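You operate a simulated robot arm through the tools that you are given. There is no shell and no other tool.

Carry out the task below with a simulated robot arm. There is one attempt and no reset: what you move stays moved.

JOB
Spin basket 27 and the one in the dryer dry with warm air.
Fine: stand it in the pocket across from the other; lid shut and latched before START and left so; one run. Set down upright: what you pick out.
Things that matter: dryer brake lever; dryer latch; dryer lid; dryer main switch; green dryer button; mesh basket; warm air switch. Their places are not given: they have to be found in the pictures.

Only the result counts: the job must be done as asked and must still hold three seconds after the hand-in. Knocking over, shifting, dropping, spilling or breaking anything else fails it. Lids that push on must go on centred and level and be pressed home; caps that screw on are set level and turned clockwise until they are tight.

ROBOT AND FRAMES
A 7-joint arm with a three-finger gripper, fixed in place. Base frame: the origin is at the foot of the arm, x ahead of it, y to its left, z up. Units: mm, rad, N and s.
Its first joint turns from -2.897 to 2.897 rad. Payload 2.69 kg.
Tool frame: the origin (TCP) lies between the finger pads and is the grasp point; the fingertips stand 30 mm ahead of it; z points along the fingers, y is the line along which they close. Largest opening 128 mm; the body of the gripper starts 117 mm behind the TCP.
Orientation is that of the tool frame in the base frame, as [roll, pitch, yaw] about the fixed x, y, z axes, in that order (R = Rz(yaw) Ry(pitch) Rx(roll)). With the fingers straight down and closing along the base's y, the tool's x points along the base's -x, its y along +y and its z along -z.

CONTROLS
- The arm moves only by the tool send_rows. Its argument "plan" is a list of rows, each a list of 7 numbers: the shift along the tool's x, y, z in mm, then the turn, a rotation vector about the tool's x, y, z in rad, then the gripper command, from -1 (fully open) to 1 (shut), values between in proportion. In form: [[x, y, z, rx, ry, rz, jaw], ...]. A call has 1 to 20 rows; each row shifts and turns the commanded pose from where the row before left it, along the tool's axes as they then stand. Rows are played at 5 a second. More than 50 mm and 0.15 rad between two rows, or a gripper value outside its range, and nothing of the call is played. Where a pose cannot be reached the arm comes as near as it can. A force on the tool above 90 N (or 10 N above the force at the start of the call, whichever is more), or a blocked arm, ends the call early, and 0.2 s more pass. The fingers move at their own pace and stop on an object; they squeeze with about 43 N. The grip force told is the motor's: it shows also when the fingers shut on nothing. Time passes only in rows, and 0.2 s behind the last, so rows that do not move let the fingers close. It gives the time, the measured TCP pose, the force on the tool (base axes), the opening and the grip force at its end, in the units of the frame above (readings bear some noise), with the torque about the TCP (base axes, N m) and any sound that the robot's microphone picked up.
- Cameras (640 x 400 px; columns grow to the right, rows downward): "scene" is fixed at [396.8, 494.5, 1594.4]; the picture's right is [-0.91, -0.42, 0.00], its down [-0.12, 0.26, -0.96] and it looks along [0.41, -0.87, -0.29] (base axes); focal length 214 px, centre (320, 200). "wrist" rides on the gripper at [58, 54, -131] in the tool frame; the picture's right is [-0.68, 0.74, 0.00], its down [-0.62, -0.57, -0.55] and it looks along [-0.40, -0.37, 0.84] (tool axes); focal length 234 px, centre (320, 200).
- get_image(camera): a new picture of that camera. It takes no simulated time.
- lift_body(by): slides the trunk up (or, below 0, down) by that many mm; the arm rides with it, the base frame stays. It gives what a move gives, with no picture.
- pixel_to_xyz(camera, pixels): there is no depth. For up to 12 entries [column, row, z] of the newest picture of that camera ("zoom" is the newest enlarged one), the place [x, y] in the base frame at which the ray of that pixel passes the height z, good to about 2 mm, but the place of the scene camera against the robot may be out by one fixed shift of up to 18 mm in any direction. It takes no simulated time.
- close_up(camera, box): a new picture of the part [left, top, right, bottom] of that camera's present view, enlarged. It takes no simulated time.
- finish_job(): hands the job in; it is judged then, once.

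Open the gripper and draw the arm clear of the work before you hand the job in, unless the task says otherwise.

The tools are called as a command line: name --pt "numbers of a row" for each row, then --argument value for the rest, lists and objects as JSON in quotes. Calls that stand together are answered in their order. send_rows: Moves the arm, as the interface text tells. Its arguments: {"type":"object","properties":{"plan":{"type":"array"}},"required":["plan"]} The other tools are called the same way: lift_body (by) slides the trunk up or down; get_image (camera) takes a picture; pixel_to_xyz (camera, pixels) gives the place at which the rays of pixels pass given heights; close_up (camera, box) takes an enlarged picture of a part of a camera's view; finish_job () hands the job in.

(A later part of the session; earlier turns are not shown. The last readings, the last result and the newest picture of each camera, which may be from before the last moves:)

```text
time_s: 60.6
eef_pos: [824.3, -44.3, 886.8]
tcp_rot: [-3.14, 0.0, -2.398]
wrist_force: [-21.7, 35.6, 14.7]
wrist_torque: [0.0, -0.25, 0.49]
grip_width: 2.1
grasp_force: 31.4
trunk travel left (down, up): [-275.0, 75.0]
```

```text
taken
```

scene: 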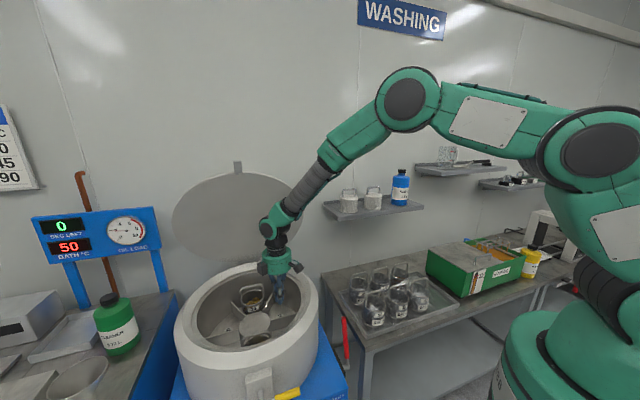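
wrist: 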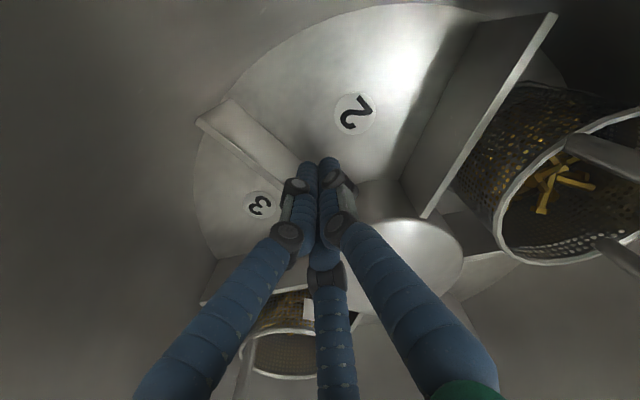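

The rotor holds rigidly against >40 N, so the brake appears to be ON. I back off and rise out of the drum.

send_rows --pt "0 3 0 0 0 0 1" --pt "0 5 0 0 0 0 1" --pt "0 8 0 0 0 0 1" --pt "0 0 -40 0 0 0 1" --pt "0 0 -45 0 0 0 1" --pt "0 0 -45 0 0 0 1" --pt "0 0 -45 0 0 0 1" --pt "0 0 -45 0 0 0 1" --pt "0 0 -45 0 0 0 1"

get_image --camera "wrist"

```text
time_s: 62.6
eef_pos: [815.6, -33.7, 1152.0]
tcp_rot: [3.141, 0.0, -2.398]
wrist_force: [-0.5, 0.1, 0.1]
wrist_torque: [0.0, -0.01, 0.0]
grip_width: 2.0
grasp_force: 31.4
trunk travel left (down, up): [-275.0, 75.0]
```

```text
taken
```

wrist: 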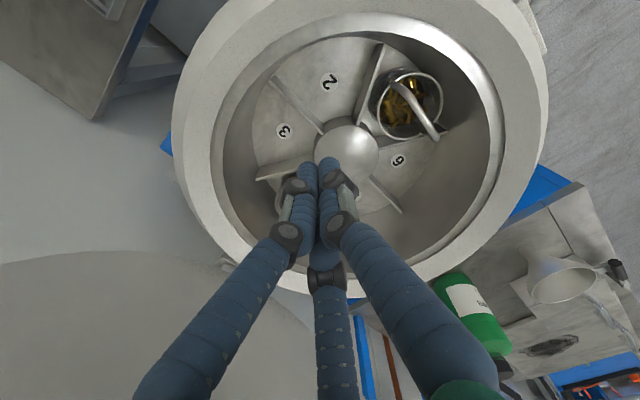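

Next is the brake lever. I move above its red handle (≈(590,-122,920)) with jaws ~50 mm open to look before straddling it.

send_rows --pt "37.7 14.5 12 0 0 0 0.2" --pt "37.7 14.5 12 0 0 0 0.2" --pt "37.7 14.5 12 0 0 0 0.2" --pt "37.7 14.5 12 0 0 0 0.2" --pt "37.7 14.5 12 0 0 0 0.2" --pt "37.7 14.5 12 0 0 0 0.2"

get_image --camera "wrist"

close_up --camera "wrist" --box '[240, 60, 440, 220]'

get_image --camera "scene"

```text
time_s: 64.0
eef_pos: [589.7, -123.6, 1080.4]
tcp_rot: [-3.14, 0.001, -2.399]
wrist_force: [0.2, 0.0, 0.3]
wrist_torque: [0.0, 0.01, -0.05]
grip_width: 51.4
grasp_force: 0.1
trunk travel left (down, up): [-275.0, 75.0]
```

```text
taken
```

wrist: 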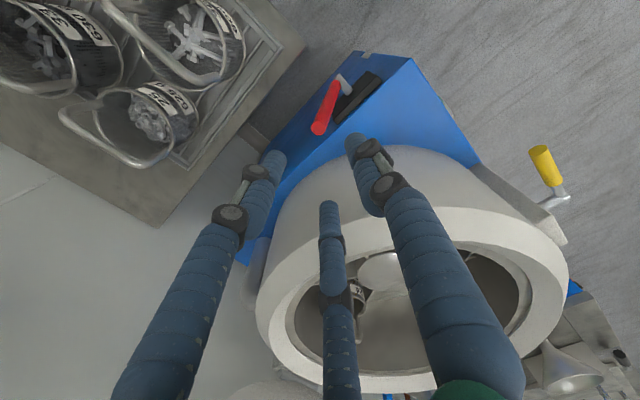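

```text
2.50 times, centred on (340, 140) of wrist
```

zoom: 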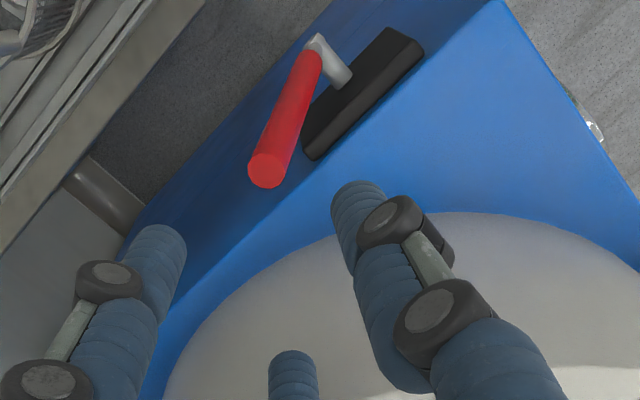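

```text
taken
```

scene: 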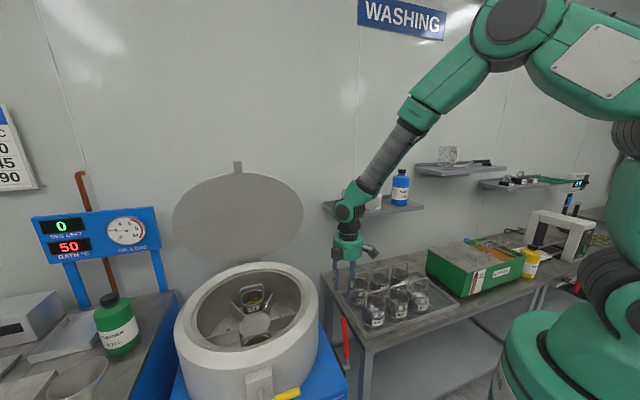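

The handle end is at pixel (319,128), nearly on the TCP axis. I query its ray to refine.

pixel_to_xyz --camera "wrist" --pixels '[[319.2, 128, 900], [319.2, 128, 920], [319.2, 128, 940], [337, 80, 745], [337, 80, 770], [349, 86, 745], [252, 195, 820], [156, 225, 820]]'

```text
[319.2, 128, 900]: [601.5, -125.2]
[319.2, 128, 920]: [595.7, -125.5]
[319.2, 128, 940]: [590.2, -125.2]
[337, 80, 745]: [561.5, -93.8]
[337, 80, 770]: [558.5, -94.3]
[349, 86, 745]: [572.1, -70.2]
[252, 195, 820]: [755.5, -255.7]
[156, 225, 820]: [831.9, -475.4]
```

Lever handle end refined to ≈(594,-125,922), pivot ≈(561,-94,745). I descend to straddle the handle near its top at z≈900.

send_rows --pt "-1.7 2.9 40 0 0 0 0.2" --pt "0 0 40 0 0 0 0.2" --pt "0 0 40 0 0 0 0.2" --pt "0 0 30 0 0 0 0.2"

get_image --camera "wrist"

close_up --camera "wrist" --box '[240, 100, 400, 230]'

```text
time_s: 65.0
eef_pos: [590.7, -121.1, 929.4]
tcp_rot: [-3.142, 0.002, -2.399]
wrist_force: [0.4, 0.1, -0.6]
wrist_torque: [-0.01, 0.0, 0.01]
grip_width: 51.4
grasp_force: 0.0
trunk travel left (down, up): [-275.0, 75.0]
```

```text
taken
```

wrist: 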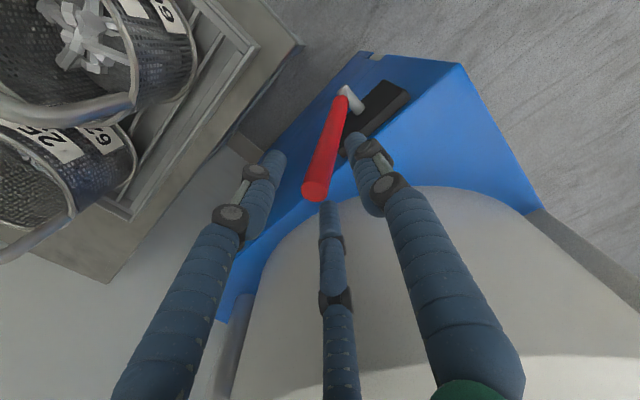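

```text
3.08 times, centred on (320, 165) of wrist
```

zoom: 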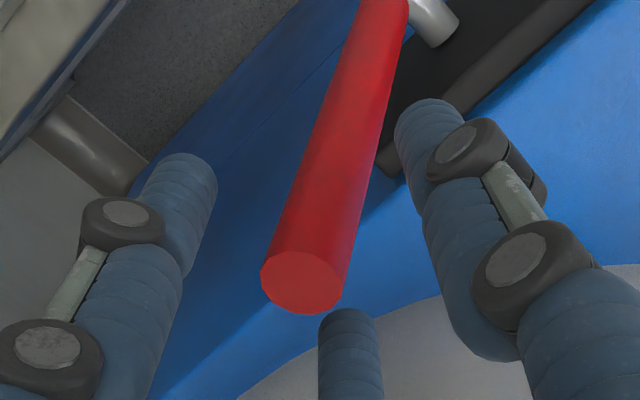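

The handle top lies right at the TCP between the fingers. I descend 28 mm more and narrow the jaws to about 32 mm.

send_rows --pt "0 2 14 0 0 0 0.2" --pt "0 2 14 0 0 0 0.2" --pt "0 0 0 0 0 0 0.45" --pt "0 0 0 0 0 0 0.5"

get_image --camera "wrist"

close_up --camera "wrist" --box '[240, 100, 400, 230]'

```text
time_s: 66.0
eef_pos: [586.4, -118.6, 901.9]
tcp_rot: [3.141, 0.001, -2.4]
wrist_force: [0.3, 0.0, 0.1]
wrist_torque: [-0.01, -0.03, -0.03]
grip_width: 32.1
grasp_force: 0.1
trunk travel left (down, up): [-275.0, 75.0]
```

```text
taken
```

wrist: 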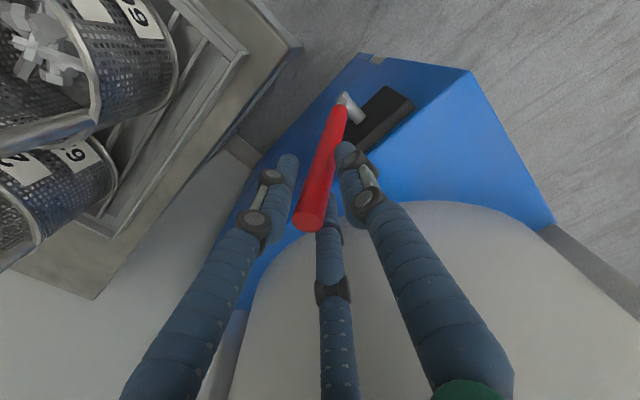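

```text
3.08 times, centred on (320, 165) of wrist
```

zoom: 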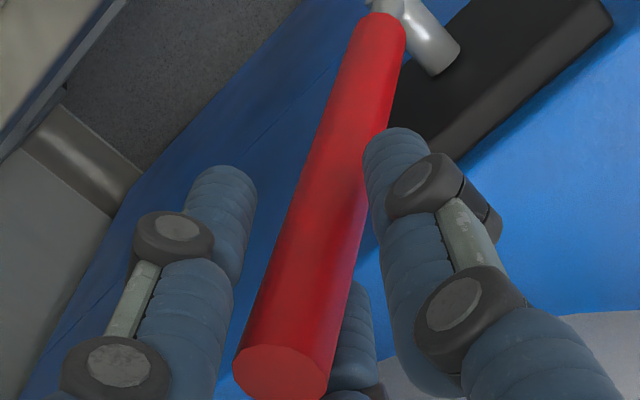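

The handle is enclosed. I pull toward the front (+n) in 8 mm rows and read the force.

send_rows --pt "0.7 8 0 0 0 0 0.5" --pt "0.7 8 0 0 0 0 0.5" --pt "0.7 8 0 0 0 0 0.5" --pt "0 0 0 0 0 0 0.5"

get_image --camera "wrist"

```text
time_s: 67.0
eef_pos: [570.0, -99.9, 899.9]
tcp_rot: [-3.141, 0.001, -2.4]
wrist_force: [-0.4, 0.2, -0.6]
wrist_torque: [0.0, -0.01, 0.01]
grip_width: 32.2
grasp_force: 0.1
trunk travel left (down, up): [-275.0, 75.0]
```

```text
taken
```

wrist: 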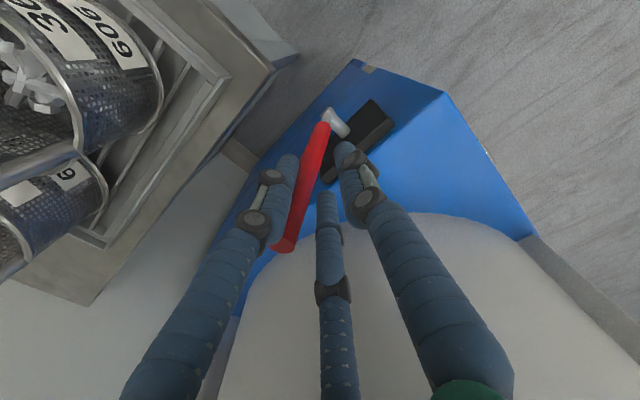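

The handle slipped through the gap between the two rear fingers, so no push happened. I'll rise, close the hand, go behind the handle, and push it forward with the closed fingers.

send_rows --pt "0 -10 0 0 0 0 0.2" --pt "0 0 -40 0 0 0 0.2" --pt "0 0 -45 0 0 0 0.2" --pt "-2.3 -33 0 0 0 0 1" --pt "-2.4 -34 0 0 0 0 1" --pt "0 0 0 0 0 0 1"

get_image --camera "wrist"

```text
time_s: 68.4
eef_pos: [625.2, -156.0, 987.9]
tcp_rot: [3.141, -0.001, -2.399]
wrist_force: [-0.5, 0.0, 0.0]
wrist_torque: [0.01, 0.02, 0.03]
grip_width: 2.3
grasp_force: 30.9
trunk travel left (down, up): [-275.0, 75.0]
```

```text
taken
```

wrist: 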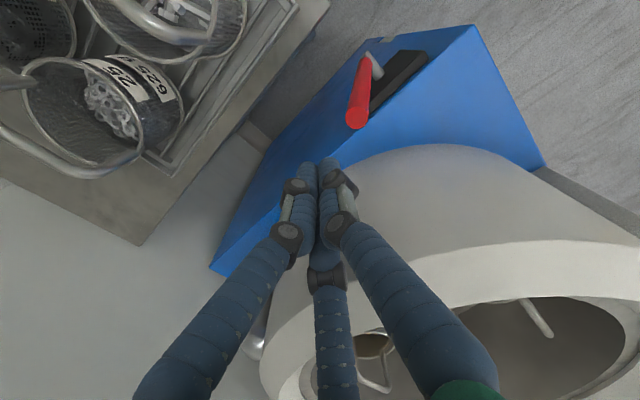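

Lever unchanged; the closed hand is now behind it. I descend to z≈900 and push forward in 8 mm rows.

send_rows --pt "0 0 40 0 0 0 1" --pt "0 0 45 0 0 0 1" --pt "0.7 8 0 0 0 0 1" --pt "0.7 8 0 0 0 0 1" --pt "0.7 8 0 0 0 0 1" --pt "0 0 0 0 0 0 1"

get_image --camera "wrist"

```text
time_s: 69.8
eef_pos: [608.0, -139.2, 898.1]
tcp_rot: [3.141, -0.001, -2.398]
wrist_force: [-0.4, -0.4, -1.0]
wrist_torque: [-0.01, -0.01, 0.01]
grip_width: 2.1
grasp_force: 31.3
trunk travel left (down, up): [-275.0, 75.0]
```

```text
taken
```

wrist: 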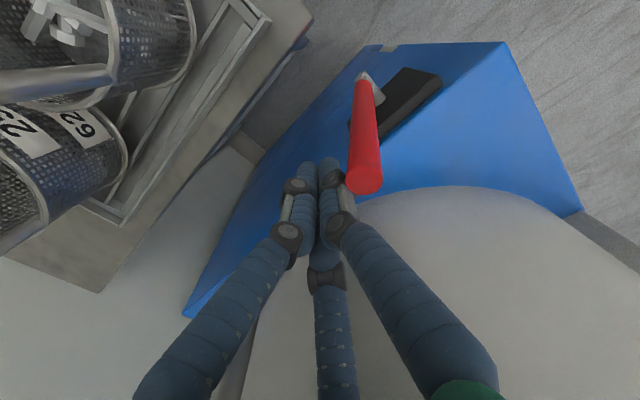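

The fist is right behind the handle (gap ≈10 mm). I continue pushing forward.

send_rows --pt "1.2 8 0 0 0 0 1" --pt "1.2 8 0 0 0 0 1" --pt "1.2 8 0 0 0 0 1" --pt "0 0 0 0 0 0 1"

get_image --camera "wrist"

```text
time_s: 70.8
eef_pos: [587.8, -121.6, 900.4]
tcp_rot: [3.141, 0.0, -2.401]
wrist_force: [-0.5, 0.4, -0.8]
wrist_torque: [-0.03, 0.02, -0.01]
grip_width: 2.2
grasp_force: 31.4
trunk travel left (down, up): [-275.0, 75.0]
```

```text
taken
```

wrist: 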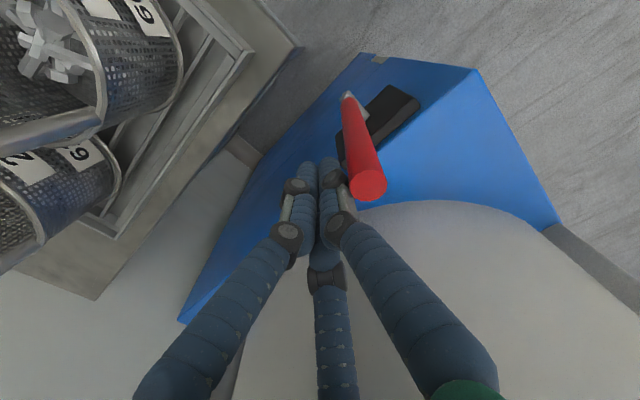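

The lever is moving with the fist at low force. I continue forward, following the arc.

send_rows --pt "1 8 0 0 0 0 1" --pt "1 8 0 0 0 0 1" --pt "1 8 1 0 0 0 1" --pt "1 8 1 0 0 0 1" --pt "0 0 0 0 0 0 1"

get_image --camera "wrist"

```text
time_s: 72.0
eef_pos: [563.1, -101.1, 898.1]
tcp_rot: [3.14, 0.0, -2.399]
wrist_force: [0.0, 0.0, 0.1]
wrist_torque: [-0.02, -0.01, 0.01]
grip_width: 2.1
grasp_force: 31.6
trunk travel left (down, up): [-275.0, 75.0]
```

```text
taken
```

wrist: 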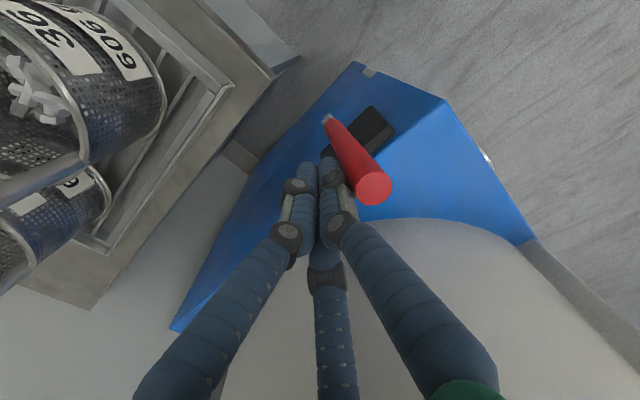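

The lever now leans forward past vertical and still moves freely. I keep pushing.

send_rows --pt "1 8 1 0 0 0 1" --pt "1 8 1.5 0 0 0 1" --pt "1 8 2 0 0 0 1" --pt "1 8 2 0 0 0 1" --pt "0 0 0 0 0 0 1"

get_image --camera "wrist"

```text
time_s: 73.2
eef_pos: [538.3, -79.5, 893.3]
tcp_rot: [3.14, 0.001, -2.399]
wrist_force: [0.7, -0.1, -0.2]
wrist_torque: [0.0, -0.01, 0.02]
grip_width: 2.1
grasp_force: 31.2
trunk travel left (down, up): [-275.0, 75.0]
```

```text
taken
```

wrist: 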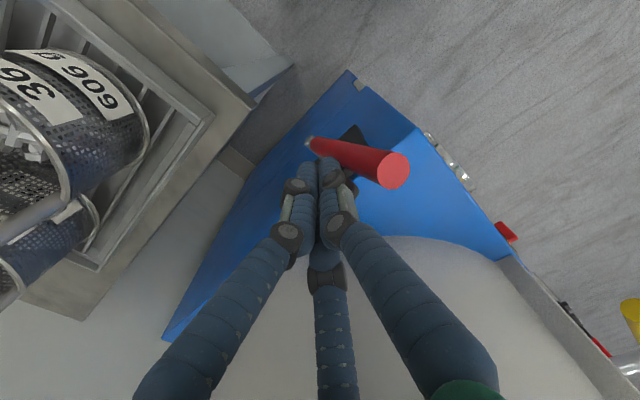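

Still moving without resistance (now ≈20° forward). I push further along the arc, descending gradually.

send_rows --pt "1 8 3 0 0 0 1" --pt "1 8 3 0 0 0 1" --pt "1 8 4 0 0 0 1" --pt "1 8 4 0 0 0 1" --pt "0 0 0 0 0 0 1"

get_image --camera "wrist"

close_up --camera "scene" --box '[290, 290, 390, 400]'

```text
time_s: 74.4
eef_pos: [514.3, -59.8, 879.4]
tcp_rot: [3.141, 0.001, -2.399]
wrist_force: [0.4, 0.5, 0.1]
wrist_torque: [0.03, 0.06, 0.01]
grip_width: 2.0
grasp_force: 31.5
trunk travel left (down, up): [-275.0, 75.0]
```

```text
taken
```

wrist: 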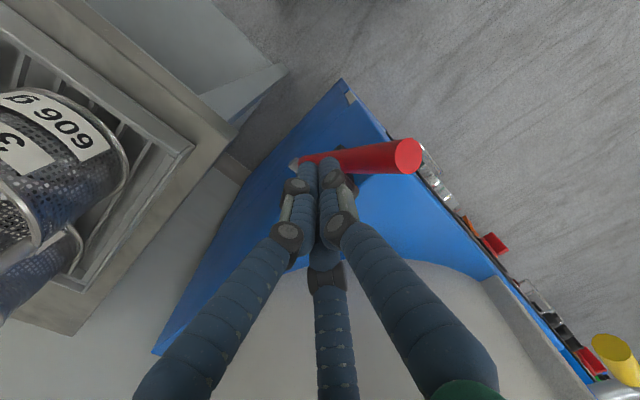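

```text
3.64 times, centred on (340, 345) of scene
```

zoom: 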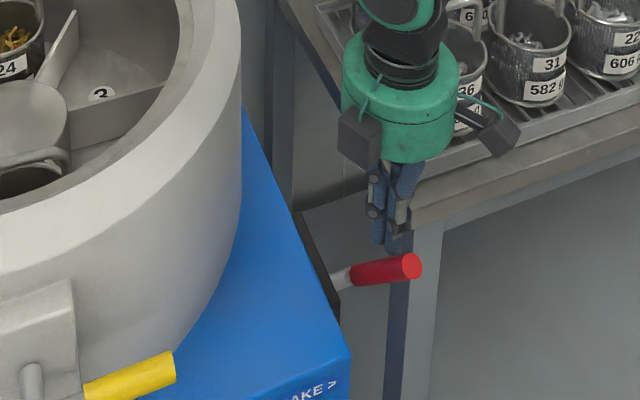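

The lever is at ~35° forward and still free. I follow the tangent further, watching for the end stop.

send_rows --pt "0.8 7 5 0 0 0 1" --pt "0.8 7 5 0 0 0 1" --pt "0.8 7 6 0 0 0 1" --pt "0.8 6 6 0 0 0 1" --pt "0 0 0 0 0 0 1"

get_image --camera "wrist"

close_up --camera "scene" --box '[290, 290, 390, 400]'

```text
time_s: 75.2
eef_pos: [507.0, -53.1, 871.3]
tcp_rot: [-3.13, 0.013, -2.402]
wrist_force: [-11.1, -41.2, 43.5]
wrist_torque: [-0.51, 1.0, 0.2]
grip_width: 1.9
grasp_force: 31.5
trunk travel left (down, up): [-275.0, 75.0]
stopped in row 3: the force on the tool passed its limit at 107 N (the readings are from after the stop); the commanded pose is now the measured one
```

```text
taken
```

wrist: 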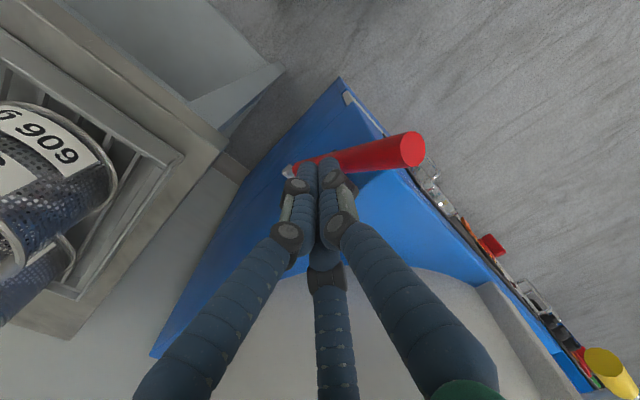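

```text
3.64 times, centred on (340, 345) of scene
```

zoom: 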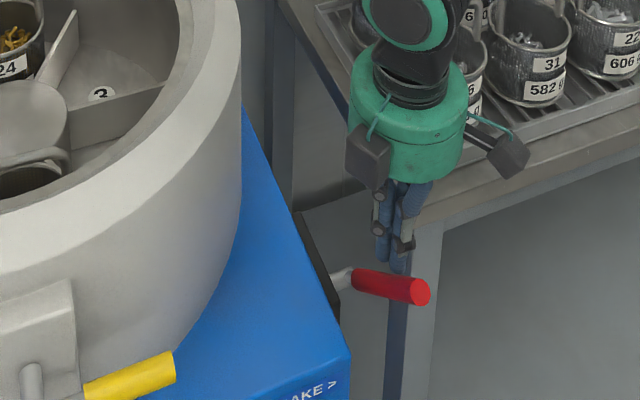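

The lever reached its forward stop (~45°). I back off and rise, then re-test the rotor.

send_rows --pt "0 -4 -4 0 0 0 1" --pt "0 -6 -10 0 0 0 1" --pt "0 -6 -20 0 0 0 1" --pt "0 0 -45 0 0 0 1" --pt "0 0 -45 0 0 0 1" --pt "0 0 -45 0 0 0 1" --pt "0 0 -45 0 0 0 1"

get_image --camera "wrist"

get_image --camera "scene"

close_up --camera "scene" --box '[180, 240, 400, 400]'

```text
time_s: 76.8
eef_pos: [515.6, -60.5, 1083.3]
tcp_rot: [-3.133, 0.007, -2.401]
wrist_force: [-0.8, 0.4, -0.3]
wrist_torque: [0.02, -0.03, 0.0]
grip_width: 2.1
grasp_force: 31.8
trunk travel left (down, up): [-275.0, 75.0]
```

```text
taken
```

wrist: 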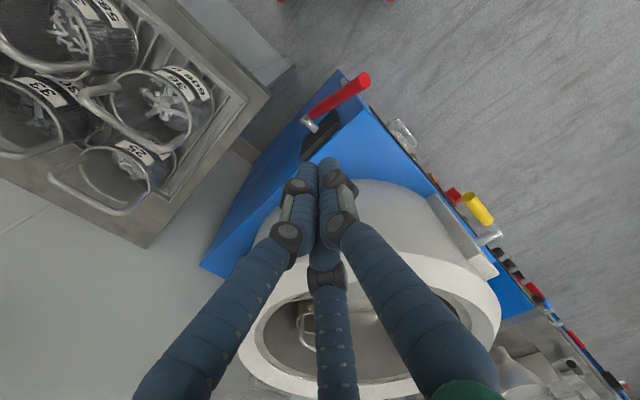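

```text
taken
```

scene: 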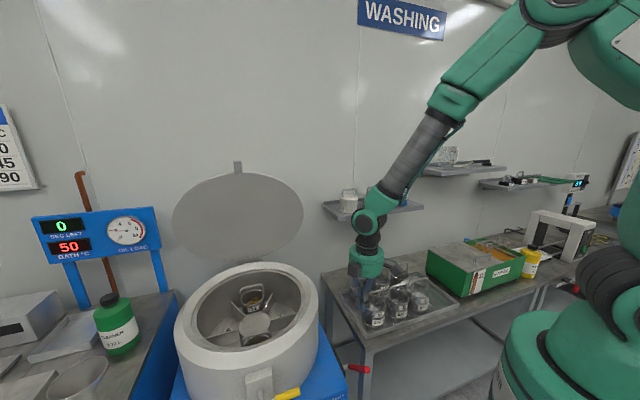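

```text
2.50 times, centred on (290, 320) of scene
```

zoom: 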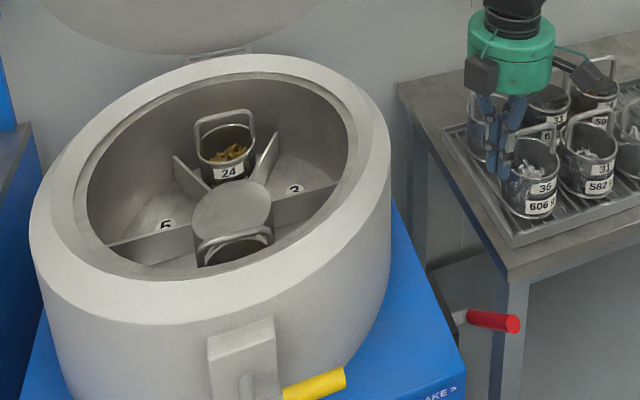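

Lever stands at its forward stop and nothing else moved. I go back over pocket 2 to re-test whether the rotor is now free.

send_rows --pt "-34.3 -25.6 -2.9 0 0 0 1" --pt "-34.3 -25.6 -2.9 0 0 0 1" --pt "-34.3 -25.6 -2.9 0 0 0 1" --pt "-34.3 -25.6 -2.9 0 0 0 1" --pt "-34.3 -25.6 -2.9 0 0 0 1" --pt "-34.3 -25.6 -2.9 0 0 0 1" --pt "-34.3 -25.6 -2.9 0 0 0 1" --pt "0 0 38 0 0 0 1" --pt "0 0 40 0 0 0 1"

get_image --camera "wrist"

```text
time_s: 78.8
eef_pos: [814.7, -30.9, 1029.7]
tcp_rot: [-3.132, 0.007, -2.4]
wrist_force: [0.4, 0.3, 1.6]
wrist_torque: [-0.01, -0.03, -0.03]
grip_width: 2.1
grasp_force: 31.1
trunk travel left (down, up): [-275.0, 75.0]
```

```text
taken
```

wrist: 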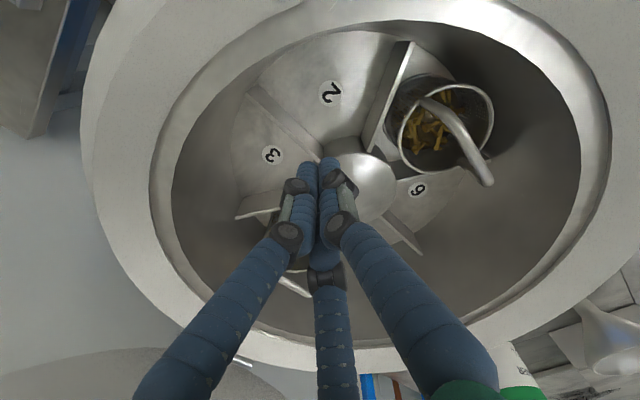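

The rotor is unchanged in orientation. I lower to the same test height and push the fin gently again.

send_rows --pt "0 0 35 0 0 0 1" --pt "0 0 40 0 0 0 1" --pt "0 0 40 0 0 0 1" --pt "0 0 28 0 0 0 1" --pt "0 -5 0 0 0 0 1" --pt "0 -5 0 0 0 0 1" --pt "0 0 0 0 0 0 1"

get_image --camera "wrist"

send_rows --pt "0 -3 0 0 0 0 1" --pt "0 -3 0 0 0 0 1" --pt "0 0 0 0 0 0 1"

get_image --camera "wrist"

```text
time_s: 80.4
eef_pos: [821.8, -40.5, 885.5]
tcp_rot: [-3.132, 0.01, -2.401]
wrist_force: [0.4, -1.1, 0.4]
wrist_torque: [0.02, 0.03, -0.01]
grip_width: 1.9
grasp_force: 31.9
trunk travel left (down, up): [-275.0, 75.0]
```

```text
taken
```

wrist: 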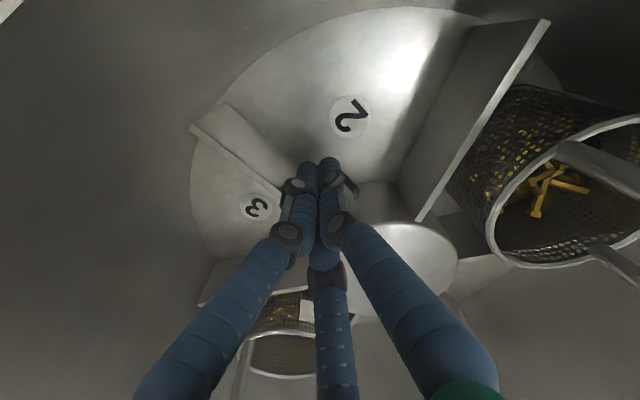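

```text
time_s: 81.2
eef_pos: [825.3, -42.7, 887.0]
tcp_rot: [-3.133, 0.009, -2.402]
wrist_force: [-8.3, 13.4, 5.6]
wrist_torque: [0.05, 0.06, 0.18]
grip_width: 2.4
grasp_force: 30.9
trunk travel left (down, up): [-275.0, 75.0]
```

```text
taken
```

wrist: 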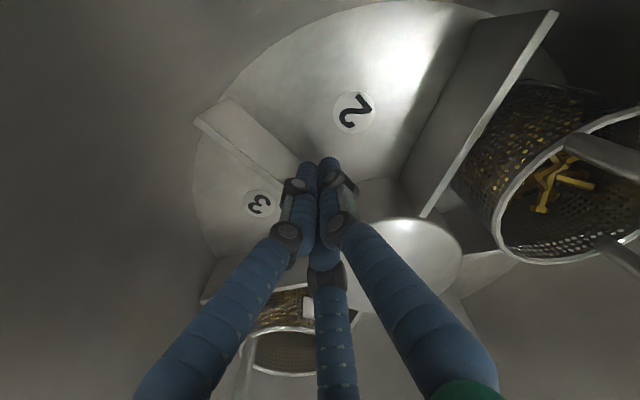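

Still ~16 N of resistance. I push 2 mm more to compare with before.

send_rows --pt "0 -1.5 0 0 0 0 1" --pt "0 -1.5 0 0 0 0 1" --pt "0 0 0 0 0 0 1"

get_image --camera "wrist"

```text
time_s: 82.0
eef_pos: [825.8, -44.3, 887.1]
tcp_rot: [-3.133, 0.006, -2.401]
wrist_force: [-29.7, 41.5, 11.3]
wrist_torque: [0.4, 0.18, 0.48]
grip_width: 2.1
grasp_force: 31.6
trunk travel left (down, up): [-275.0, 75.0]
```

```text
taken
```

wrist: 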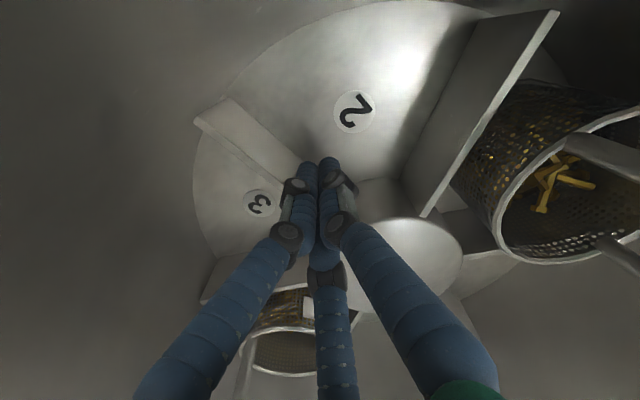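

The rotor is rigid in both lever positions when standing still, so that test says nothing more. I back off, rise, and take a closer look at the lever's side plate for markings.

send_rows --pt "0 3 0 0 0 0 1" --pt "0 5 0 0 0 0 1" --pt "0 8 0 0 0 0 1" --pt "0 0 -40 0 0 0 1" --pt "0 0 -45 0 0 0 1" --pt "0 0 -45 0 0 0 1" --pt "0 0 -45 0 0 0 1" --pt "0 0 -45 0 0 0 1" --pt "0 0 -45 0 0 0 1" --pt "0 0 -45 0 0 0 1"

close_up --camera "wrist" --box '[200, 20, 460, 220]'

```text
time_s: 84.2
eef_pos: [814.6, -33.9, 1200.1]
tcp_rot: [-3.133, 0.009, -2.401]
wrist_force: [-0.2, -0.2, 0.2]
wrist_torque: [-0.02, -0.04, -0.01]
grip_width: 2.1
grasp_force: 31.8
trunk travel left (down, up): [-275.0, 75.0]
```

```text
2.00 times, centred on (330, 120) of wrist
```

zoom: 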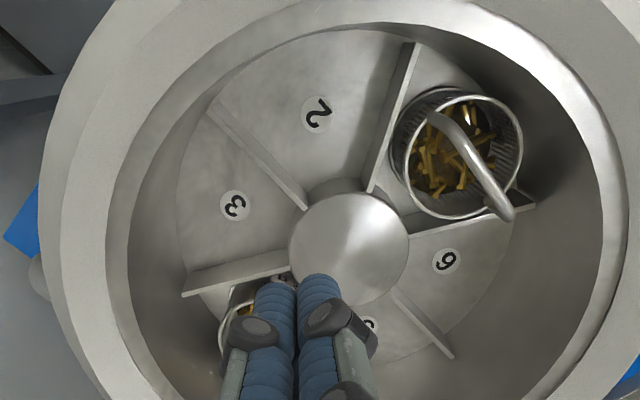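

Baskets are both in place. Now I go to the table side for a closer look at the lever's side plate.

send_rows --pt "42 12.5 17.8 0 0 0 1" --pt "42 12.5 17.8 0 0 0 1" --pt "42 12.5 17.8 0 0 0 1" --pt "42 12.5 17.8 0 0 0 1" --pt "42 12.5 17.8 0 0 0 1" --pt "42 12.5 17.8 0 0 0 1" --pt "42 12.5 17.8 0 0 0 1" --pt "42 12.5 17.8 0 0 0 1" --pt "42 12.5 17.8 0 0 0 1" --pt "0 0 0 0 0 -0.139 1" --pt "0 0 0 0 0 -0.139 1" --pt "0 0 0 0 0 -0.139 1" --pt "0 0 0 0 0 -0.139 1" --pt "0 0 0 0 0 -0.139 1" --pt "0 0 0 0 0 -0.139 1"

get_image --camera "wrist"

close_up --camera "wrist" --box '[270, 110, 410, 220]'

```text
time_s: 87.4
eef_pos: [460.8, -206.1, 1032.0]
tcp_rot: [-3.128, -0.001, -1.566]
wrist_force: [-0.6, -0.1, -0.1]
wrist_torque: [0.03, -0.02, -0.03]
grip_width: 2.1
grasp_force: 31.9
trunk travel left (down, up): [-275.0, 75.0]
```

```text
taken
```

wrist: 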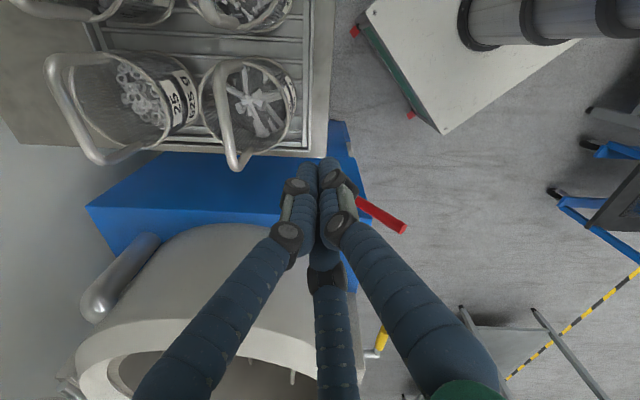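

```text
3.64 times, centred on (340, 165) of wrist
```

zoom: 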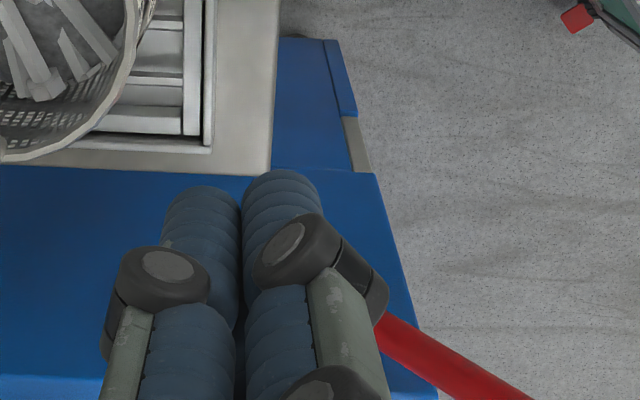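

The fingers hide the plate. I shift ~110 mm toward the wall side so that it comes into view.

send_rows --pt "24.7 -27 -5 0 0 0 1" --pt "24.7 -27 -5 0 0 0 1" --pt "24.7 -27 -5 0 0 0 1"

get_image --camera "wrist"

close_up --camera "wrist" --box '[340, 120, 480, 240]'

```text
time_s: 88.2
eef_pos: [543.2, -280.3, 1047.2]
tcp_rot: [-3.129, 0.001, -1.569]
wrist_force: [-0.4, 0.0, 0.3]
wrist_torque: [-0.02, -0.01, 0.01]
grip_width: 1.9
grasp_force: 31.9
trunk travel left (down, up): [-275.0, 75.0]
```

```text
taken
```

wrist: 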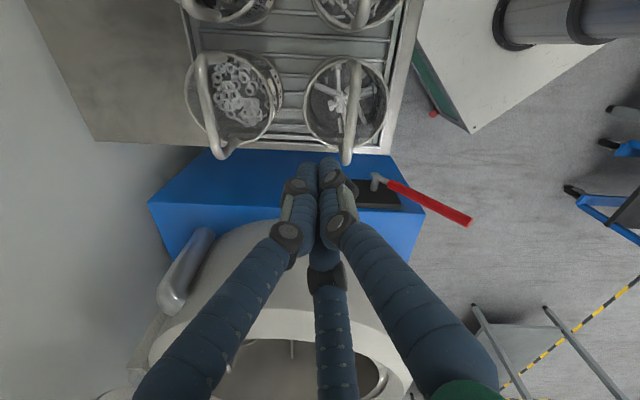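

```text
3.33 times, centred on (410, 180) of wrist
```

zoom: 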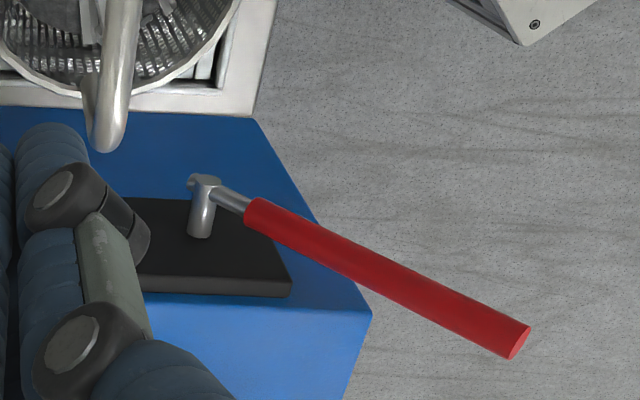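

The plate carries no marking; the lever stands at its forward stop. I now go for the lid: rise to (640,120,1450) in front of it and turn the wrist so the jaws close along the dryer's width.

send_rows --pt "-33.3 -8.1 -33.6 0 0 0 1" --pt "-33.3 -8.1 -33.6 0 0 0 1" --pt "-33.3 -8.1 -33.6 0 0 0 1" --pt "-33.3 -8.1 -33.6 0 0 0 1" --pt "-33.3 -8.1 -33.6 0 0 0 1" --pt "-33.3 -8.1 -33.6 0 0 0 1" --pt "-33.3 -8.1 -33.6 0 0 0 1" --pt "-33.3 -8.1 -33.6 0 0 0 1" --pt "-33.3 -8.1 -33.6 0 0 0 1" --pt "-33.3 -8.1 -33.6 0 0 0 1" --pt "-33.3 -8.1 -33.6 0 0 0 1" --pt "-33.3 -8.1 -33.6 0 0 0 1" --pt "0 0 0 0 0 0.1443 1" --pt "0 0 0 0 0 0.1443 1" --pt "0 0 0 0 0 0.1443 1" --pt "0 0 0 0 0 0.1443 1" --pt "0 0 0 0 0 0.1443 1" --pt "0 0 0 0 0 0.1443 1" --pt "0 0 0 0 0 0.1443 1" --pt "0 0 0 0 0 0.1443 1"

send_rows --pt "0 0 0 0 0 0.1443 0.2" --pt "0 0 0 0 0 0.1443 0.2" --pt "0 0 0 0 0 0.1443 0.2" --pt "0 0 0 0 0 0.1443 0.2" --pt "0 0 0 0 0 0.1443 0.2" --pt "0 0 0 0 0 0.1443 0.2" --pt "0 0 0 0 0 0.1443 0.2" --pt "0 0 0 0 0 0.1443 0.2"

```text
time_s: 92.4
eef_pos: [633.3, 120.6, 1452.4]
tcp_rot: [-3.136, 0.009, -2.724]
wrist_force: [-0.3, 0.9, 0.7]
wrist_torque: [-0.03, 0.0, 0.01]
grip_width: 2.2
grasp_force: 31.6
trunk travel left (down, up): [-275.0, 75.0]
```

```text
time_s: 94.2
eef_pos: [633.6, 120.7, 1452.5]
tcp_rot: [3.134, 0.01, 2.401]
wrist_force: [0.3, 0.8, 0.4]
wrist_torque: [-0.02, 0.0, -0.03]
grip_width: 51.4
grasp_force: 0.1
trunk travel left (down, up): [-275.0, 75.0]
```

Yaw is as wanted (2.401). I tilt the tool ~70° forward so the fingers point toward the lid.

send_rows --pt "0 0 0 0 -0.136 0 0.2" --pt "0 0 0 0 -0.136 0 0.2" --pt "0 0 0 0 -0.136 0 0.2" --pt "0 0 0 0 -0.136 0 0.2" --pt "0 0 0 0 -0.136 0 0.2" --pt "0 0 0 0 -0.136 0 0.2" --pt "0 0 0 0 -0.136 0 0.2" --pt "0 0 0 0 -0.136 0 0.2" --pt "0 0 0 0 -0.136 0 0.2"

get_image --camera "wrist"

get_image --camera "scene"

```text
time_s: 96.2
eef_pos: [632.5, 120.1, 1451.5]
tcp_rot: [3.116, 1.236, 2.382]
wrist_force: [1.3, 0.0, -0.1]
wrist_torque: [0.02, 0.02, -0.02]
grip_width: 51.2
grasp_force: 0.1
trunk travel left (down, up): [-275.0, 75.0]
```

```text
taken
```

wrist: 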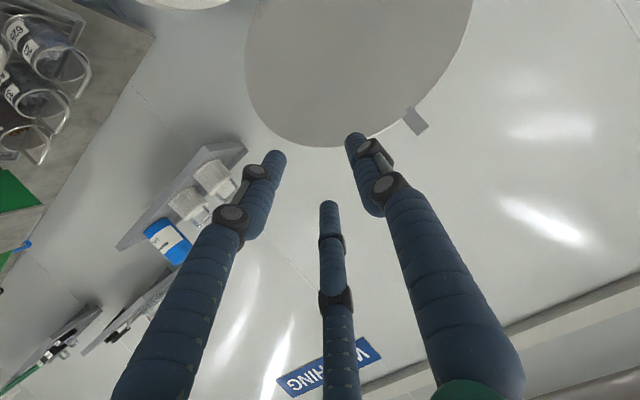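

```text
taken
```

scene: 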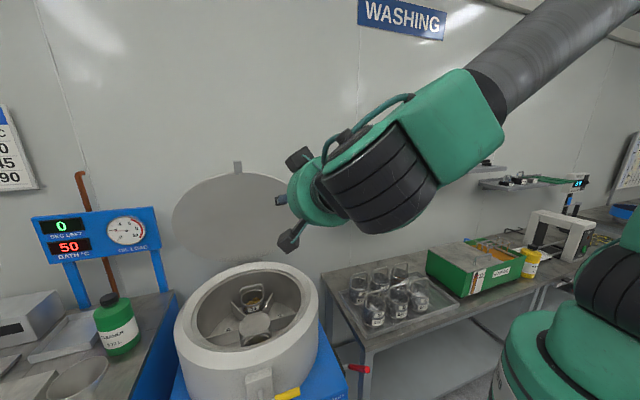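

The tab appears at about (415,122) in this rotated view. I zoom to locate its tip and edges and query the ray.

close_up --camera "wrist" --box '[360, 80, 480, 170]'

pixel_to_xyz --camera "wrist" --pixels '[[422, 130, 1490], [422, 130, 1500], [422, 130, 1510], [409, 114, 1450], [409, 114, 1460], [409, 114, 1470]]'

```text
4.44 times, centred on (420, 125) of wrist
```

zoom: 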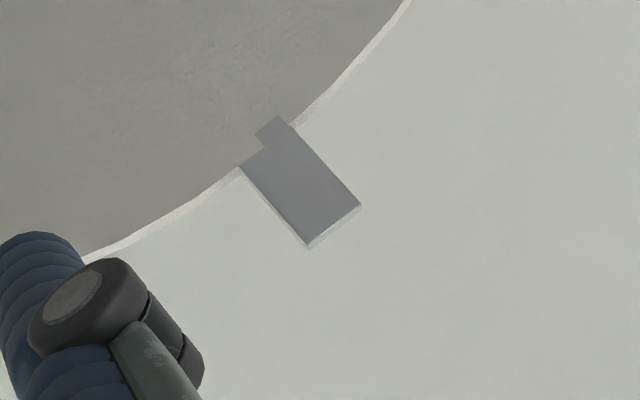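

```text
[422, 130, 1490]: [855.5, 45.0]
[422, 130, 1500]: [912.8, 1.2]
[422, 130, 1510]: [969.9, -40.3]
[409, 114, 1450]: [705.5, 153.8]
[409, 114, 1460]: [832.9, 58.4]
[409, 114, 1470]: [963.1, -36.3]
```

The tab is ≈26 mm wide, tip ≈(935,-13,1504), base ≈(951,-27,1469). I approach to a pre-grasp pose 120 mm in front of it.

send_rows --pt "-23.4 17.5 28.8 0 0 0 0.2" --pt "-23.4 17.5 28.8 0 0 0 0.2" --pt "-23.4 17.5 28.8 0 0 0 0.2" --pt "-23.4 17.5 28.8 0 0 0 0.2" --pt "-23.4 17.5 28.8 0 0 0 0.2" --pt "-23.4 17.5 28.8 0 0 0 0.2" --pt "0 0 0 0 0 0 0.2"

get_image --camera "wrist"

close_up --camera "wrist" --box '[240, 80, 420, 230]'

```text
time_s: 97.8
eef_pos: [859.9, 56.4, 1526.6]
tcp_rot: [3.12, 1.233, 2.384]
wrist_force: [0.3, -0.3, -0.6]
wrist_torque: [-0.02, 0.0, -0.02]
grip_width: 51.4
grasp_force: 0.0
trunk travel left (down, up): [-275.0, 75.0]
```

```text
taken
```

wrist: 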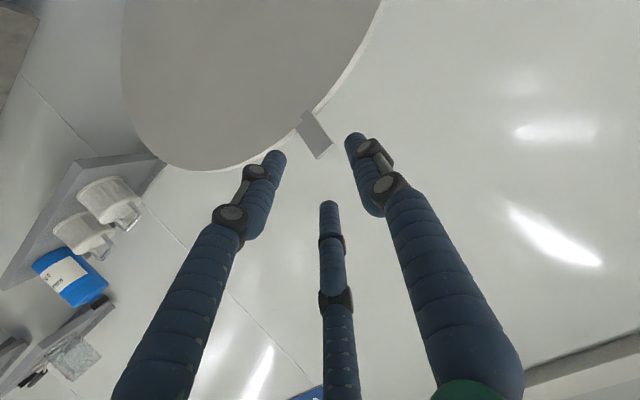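

```text
2.67 times, centred on (330, 155) of wrist
```

zoom: 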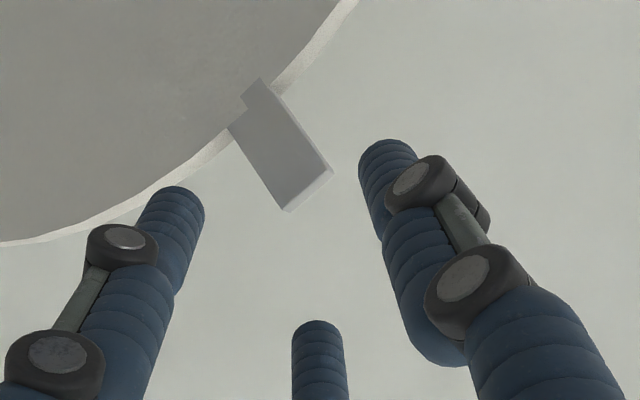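

Reached; the tab's grasp point is within ~5 mm of the tool axis. I correct −4.7 mm in y and advance 115 mm so the tab comes between the pads.

send_rows --pt "-1 -4.7 30 0 0 0 0.2" --pt "0 0 35 0 0 0 0.2" --pt "0 0 30 0 0 0 0.2" --pt "0 0 0 0 0 0 0.2"

get_image --camera "wrist"

close_up --camera "wrist" --box '[240, 100, 420, 250]'

get_image --camera "scene"

```text
time_s: 98.8
eef_pos: [922.1, -8.9, 1495.4]
tcp_rot: [3.119, 1.233, 2.385]
wrist_force: [-0.1, 0.1, -0.3]
wrist_torque: [0.01, -0.03, -0.03]
grip_width: 51.4
grasp_force: 0.1
trunk travel left (down, up): [-275.0, 75.0]
```

```text
taken
```

wrist: 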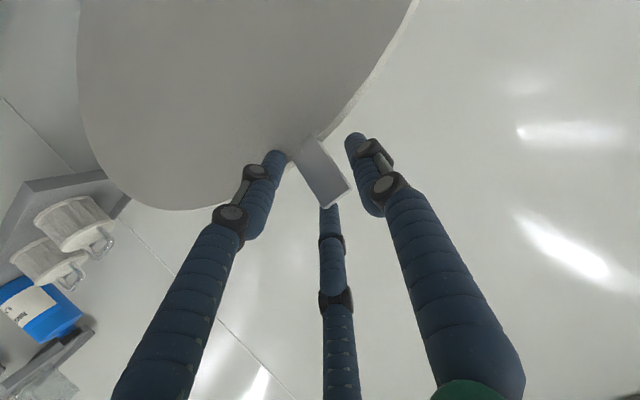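

```text
2.67 times, centred on (330, 175) of wrist
```

zoom: 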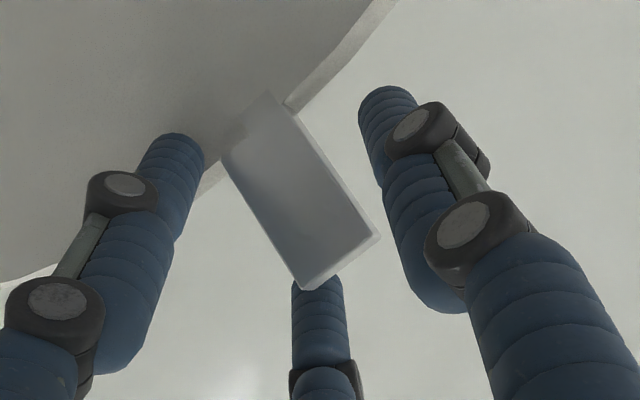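

```text
taken
```

scene: 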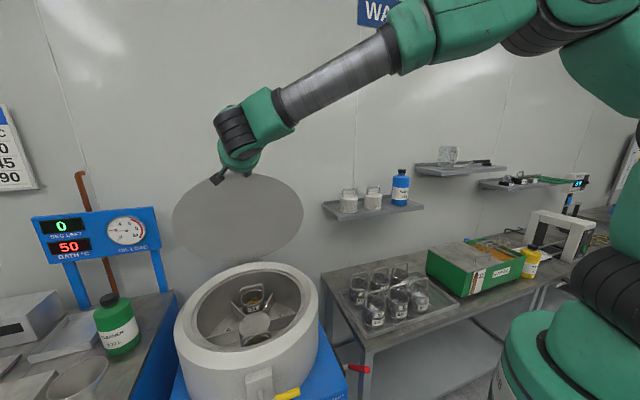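

The tab is nicely between the fingers. I shift 6 mm toward its tip, advance 13 mm more, and close.

send_rows --pt "-6 2 0 0 0 0 0.2" --pt "0 0 13 0 0 0 0.2" --pt "0 0 0 0 0 0 0.2"

send_rows --pt "0 0 0 0 0 0 0.6" --pt "0 0 0 0 0 0 1" --pt "0 0 0 0 0 0 1" --pt "0 0 0 0 0 0 1"

close_up --camera "wrist" --box '[240, 100, 420, 250]'

```text
time_s: 99.6
eef_pos: [933.1, -15.5, 1497.5]
tcp_rot: [3.119, 1.231, 2.384]
wrist_force: [0.0, -0.6, -0.5]
wrist_torque: [-0.02, 0.01, -0.01]
grip_width: 51.2
grasp_force: 0.1
trunk travel left (down, up): [-275.0, 75.0]
```

```text
time_s: 100.6
eef_pos: [929.5, -21.1, 1498.3]
tcp_rot: [3.116, 1.233, 2.379]
wrist_force: [-42.1, -28.3, -7.0]
wrist_torque: [-0.51, 0.95, -1.03]
grip_width: 35.0
grasp_force: 44.9
trunk travel left (down, up): [-275.0, 75.0]
```

```text
2.67 times, centred on (330, 175) of wrist
```

zoom: 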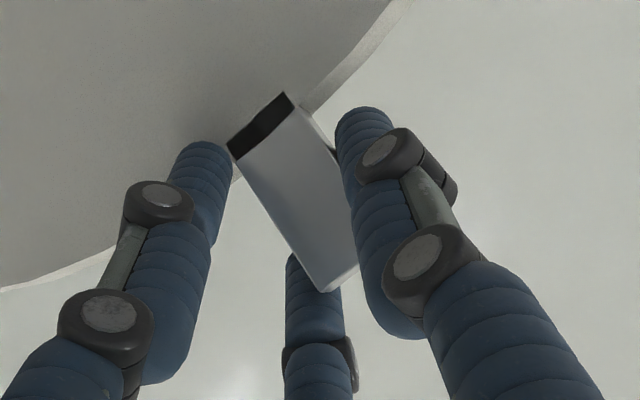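

The −y fingers touched first (50 N sideways), so the tab is off-centre. I shift the command 7 mm toward −y to centre and relieve the force.

send_rows --pt "0 -3 0 0 0 0 1" --pt "0 -4 0 0 0 0 1" --pt "0 -3 0 0 0 0 1" --pt "0 0 0 0 0 0 1"

close_up --camera "wrist" --box '[240, 100, 420, 250]'

```text
time_s: 101.6
eef_pos: [929.4, -20.2, 1499.1]
tcp_rot: [3.117, 1.234, 2.389]
wrist_force: [6.1, 10.3, -4.0]
wrist_torque: [0.27, 0.83, 0.2]
grip_width: 35.0
grasp_force: 45.5
trunk travel left (down, up): [-275.0, 75.0]
```

```text
2.67 times, centred on (330, 175) of wrist
```

zoom: 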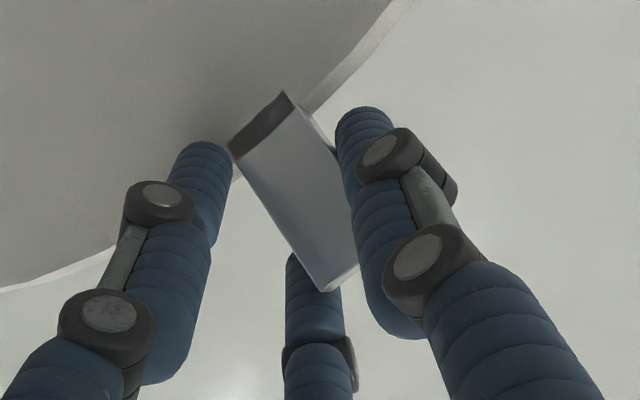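

The tab is now held from both sides (35 mm, side force small). I start swinging the lid closed along its arc with a small first step and watch the forces.

send_rows --pt "3.3 0 -3.8 0 0 0 1" --pt "6.6 0 -7.5 0 0 0 1" --pt "6.6 0 -7.5 0 0 0 1" --pt "0 0 0 0 0 0 1"

get_image --camera "wrist"

get_image --camera "scene"

```text
time_s: 102.6
eef_pos: [913.9, -3.5, 1488.2]
tcp_rot: [3.122, 1.234, 2.385]
wrist_force: [23.8, 22.4, -0.6]
wrist_torque: [0.43, -0.2, 0.69]
grip_width: 34.6
grasp_force: 45.1
trunk travel left (down, up): [-275.0, 75.0]
```

```text
taken
```

wrist: 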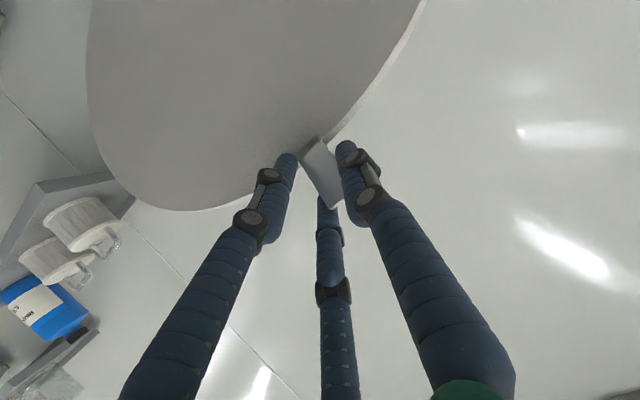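

```text
taken
```

scene: 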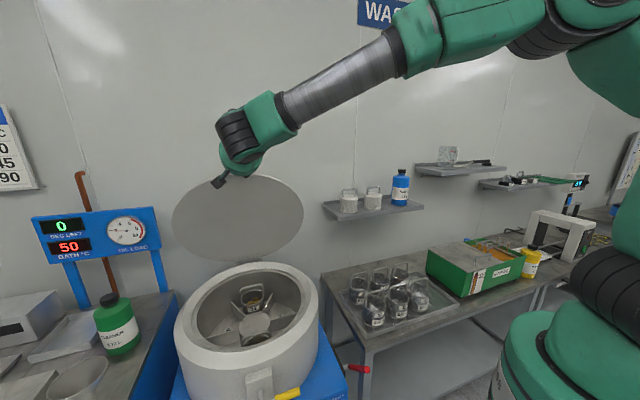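

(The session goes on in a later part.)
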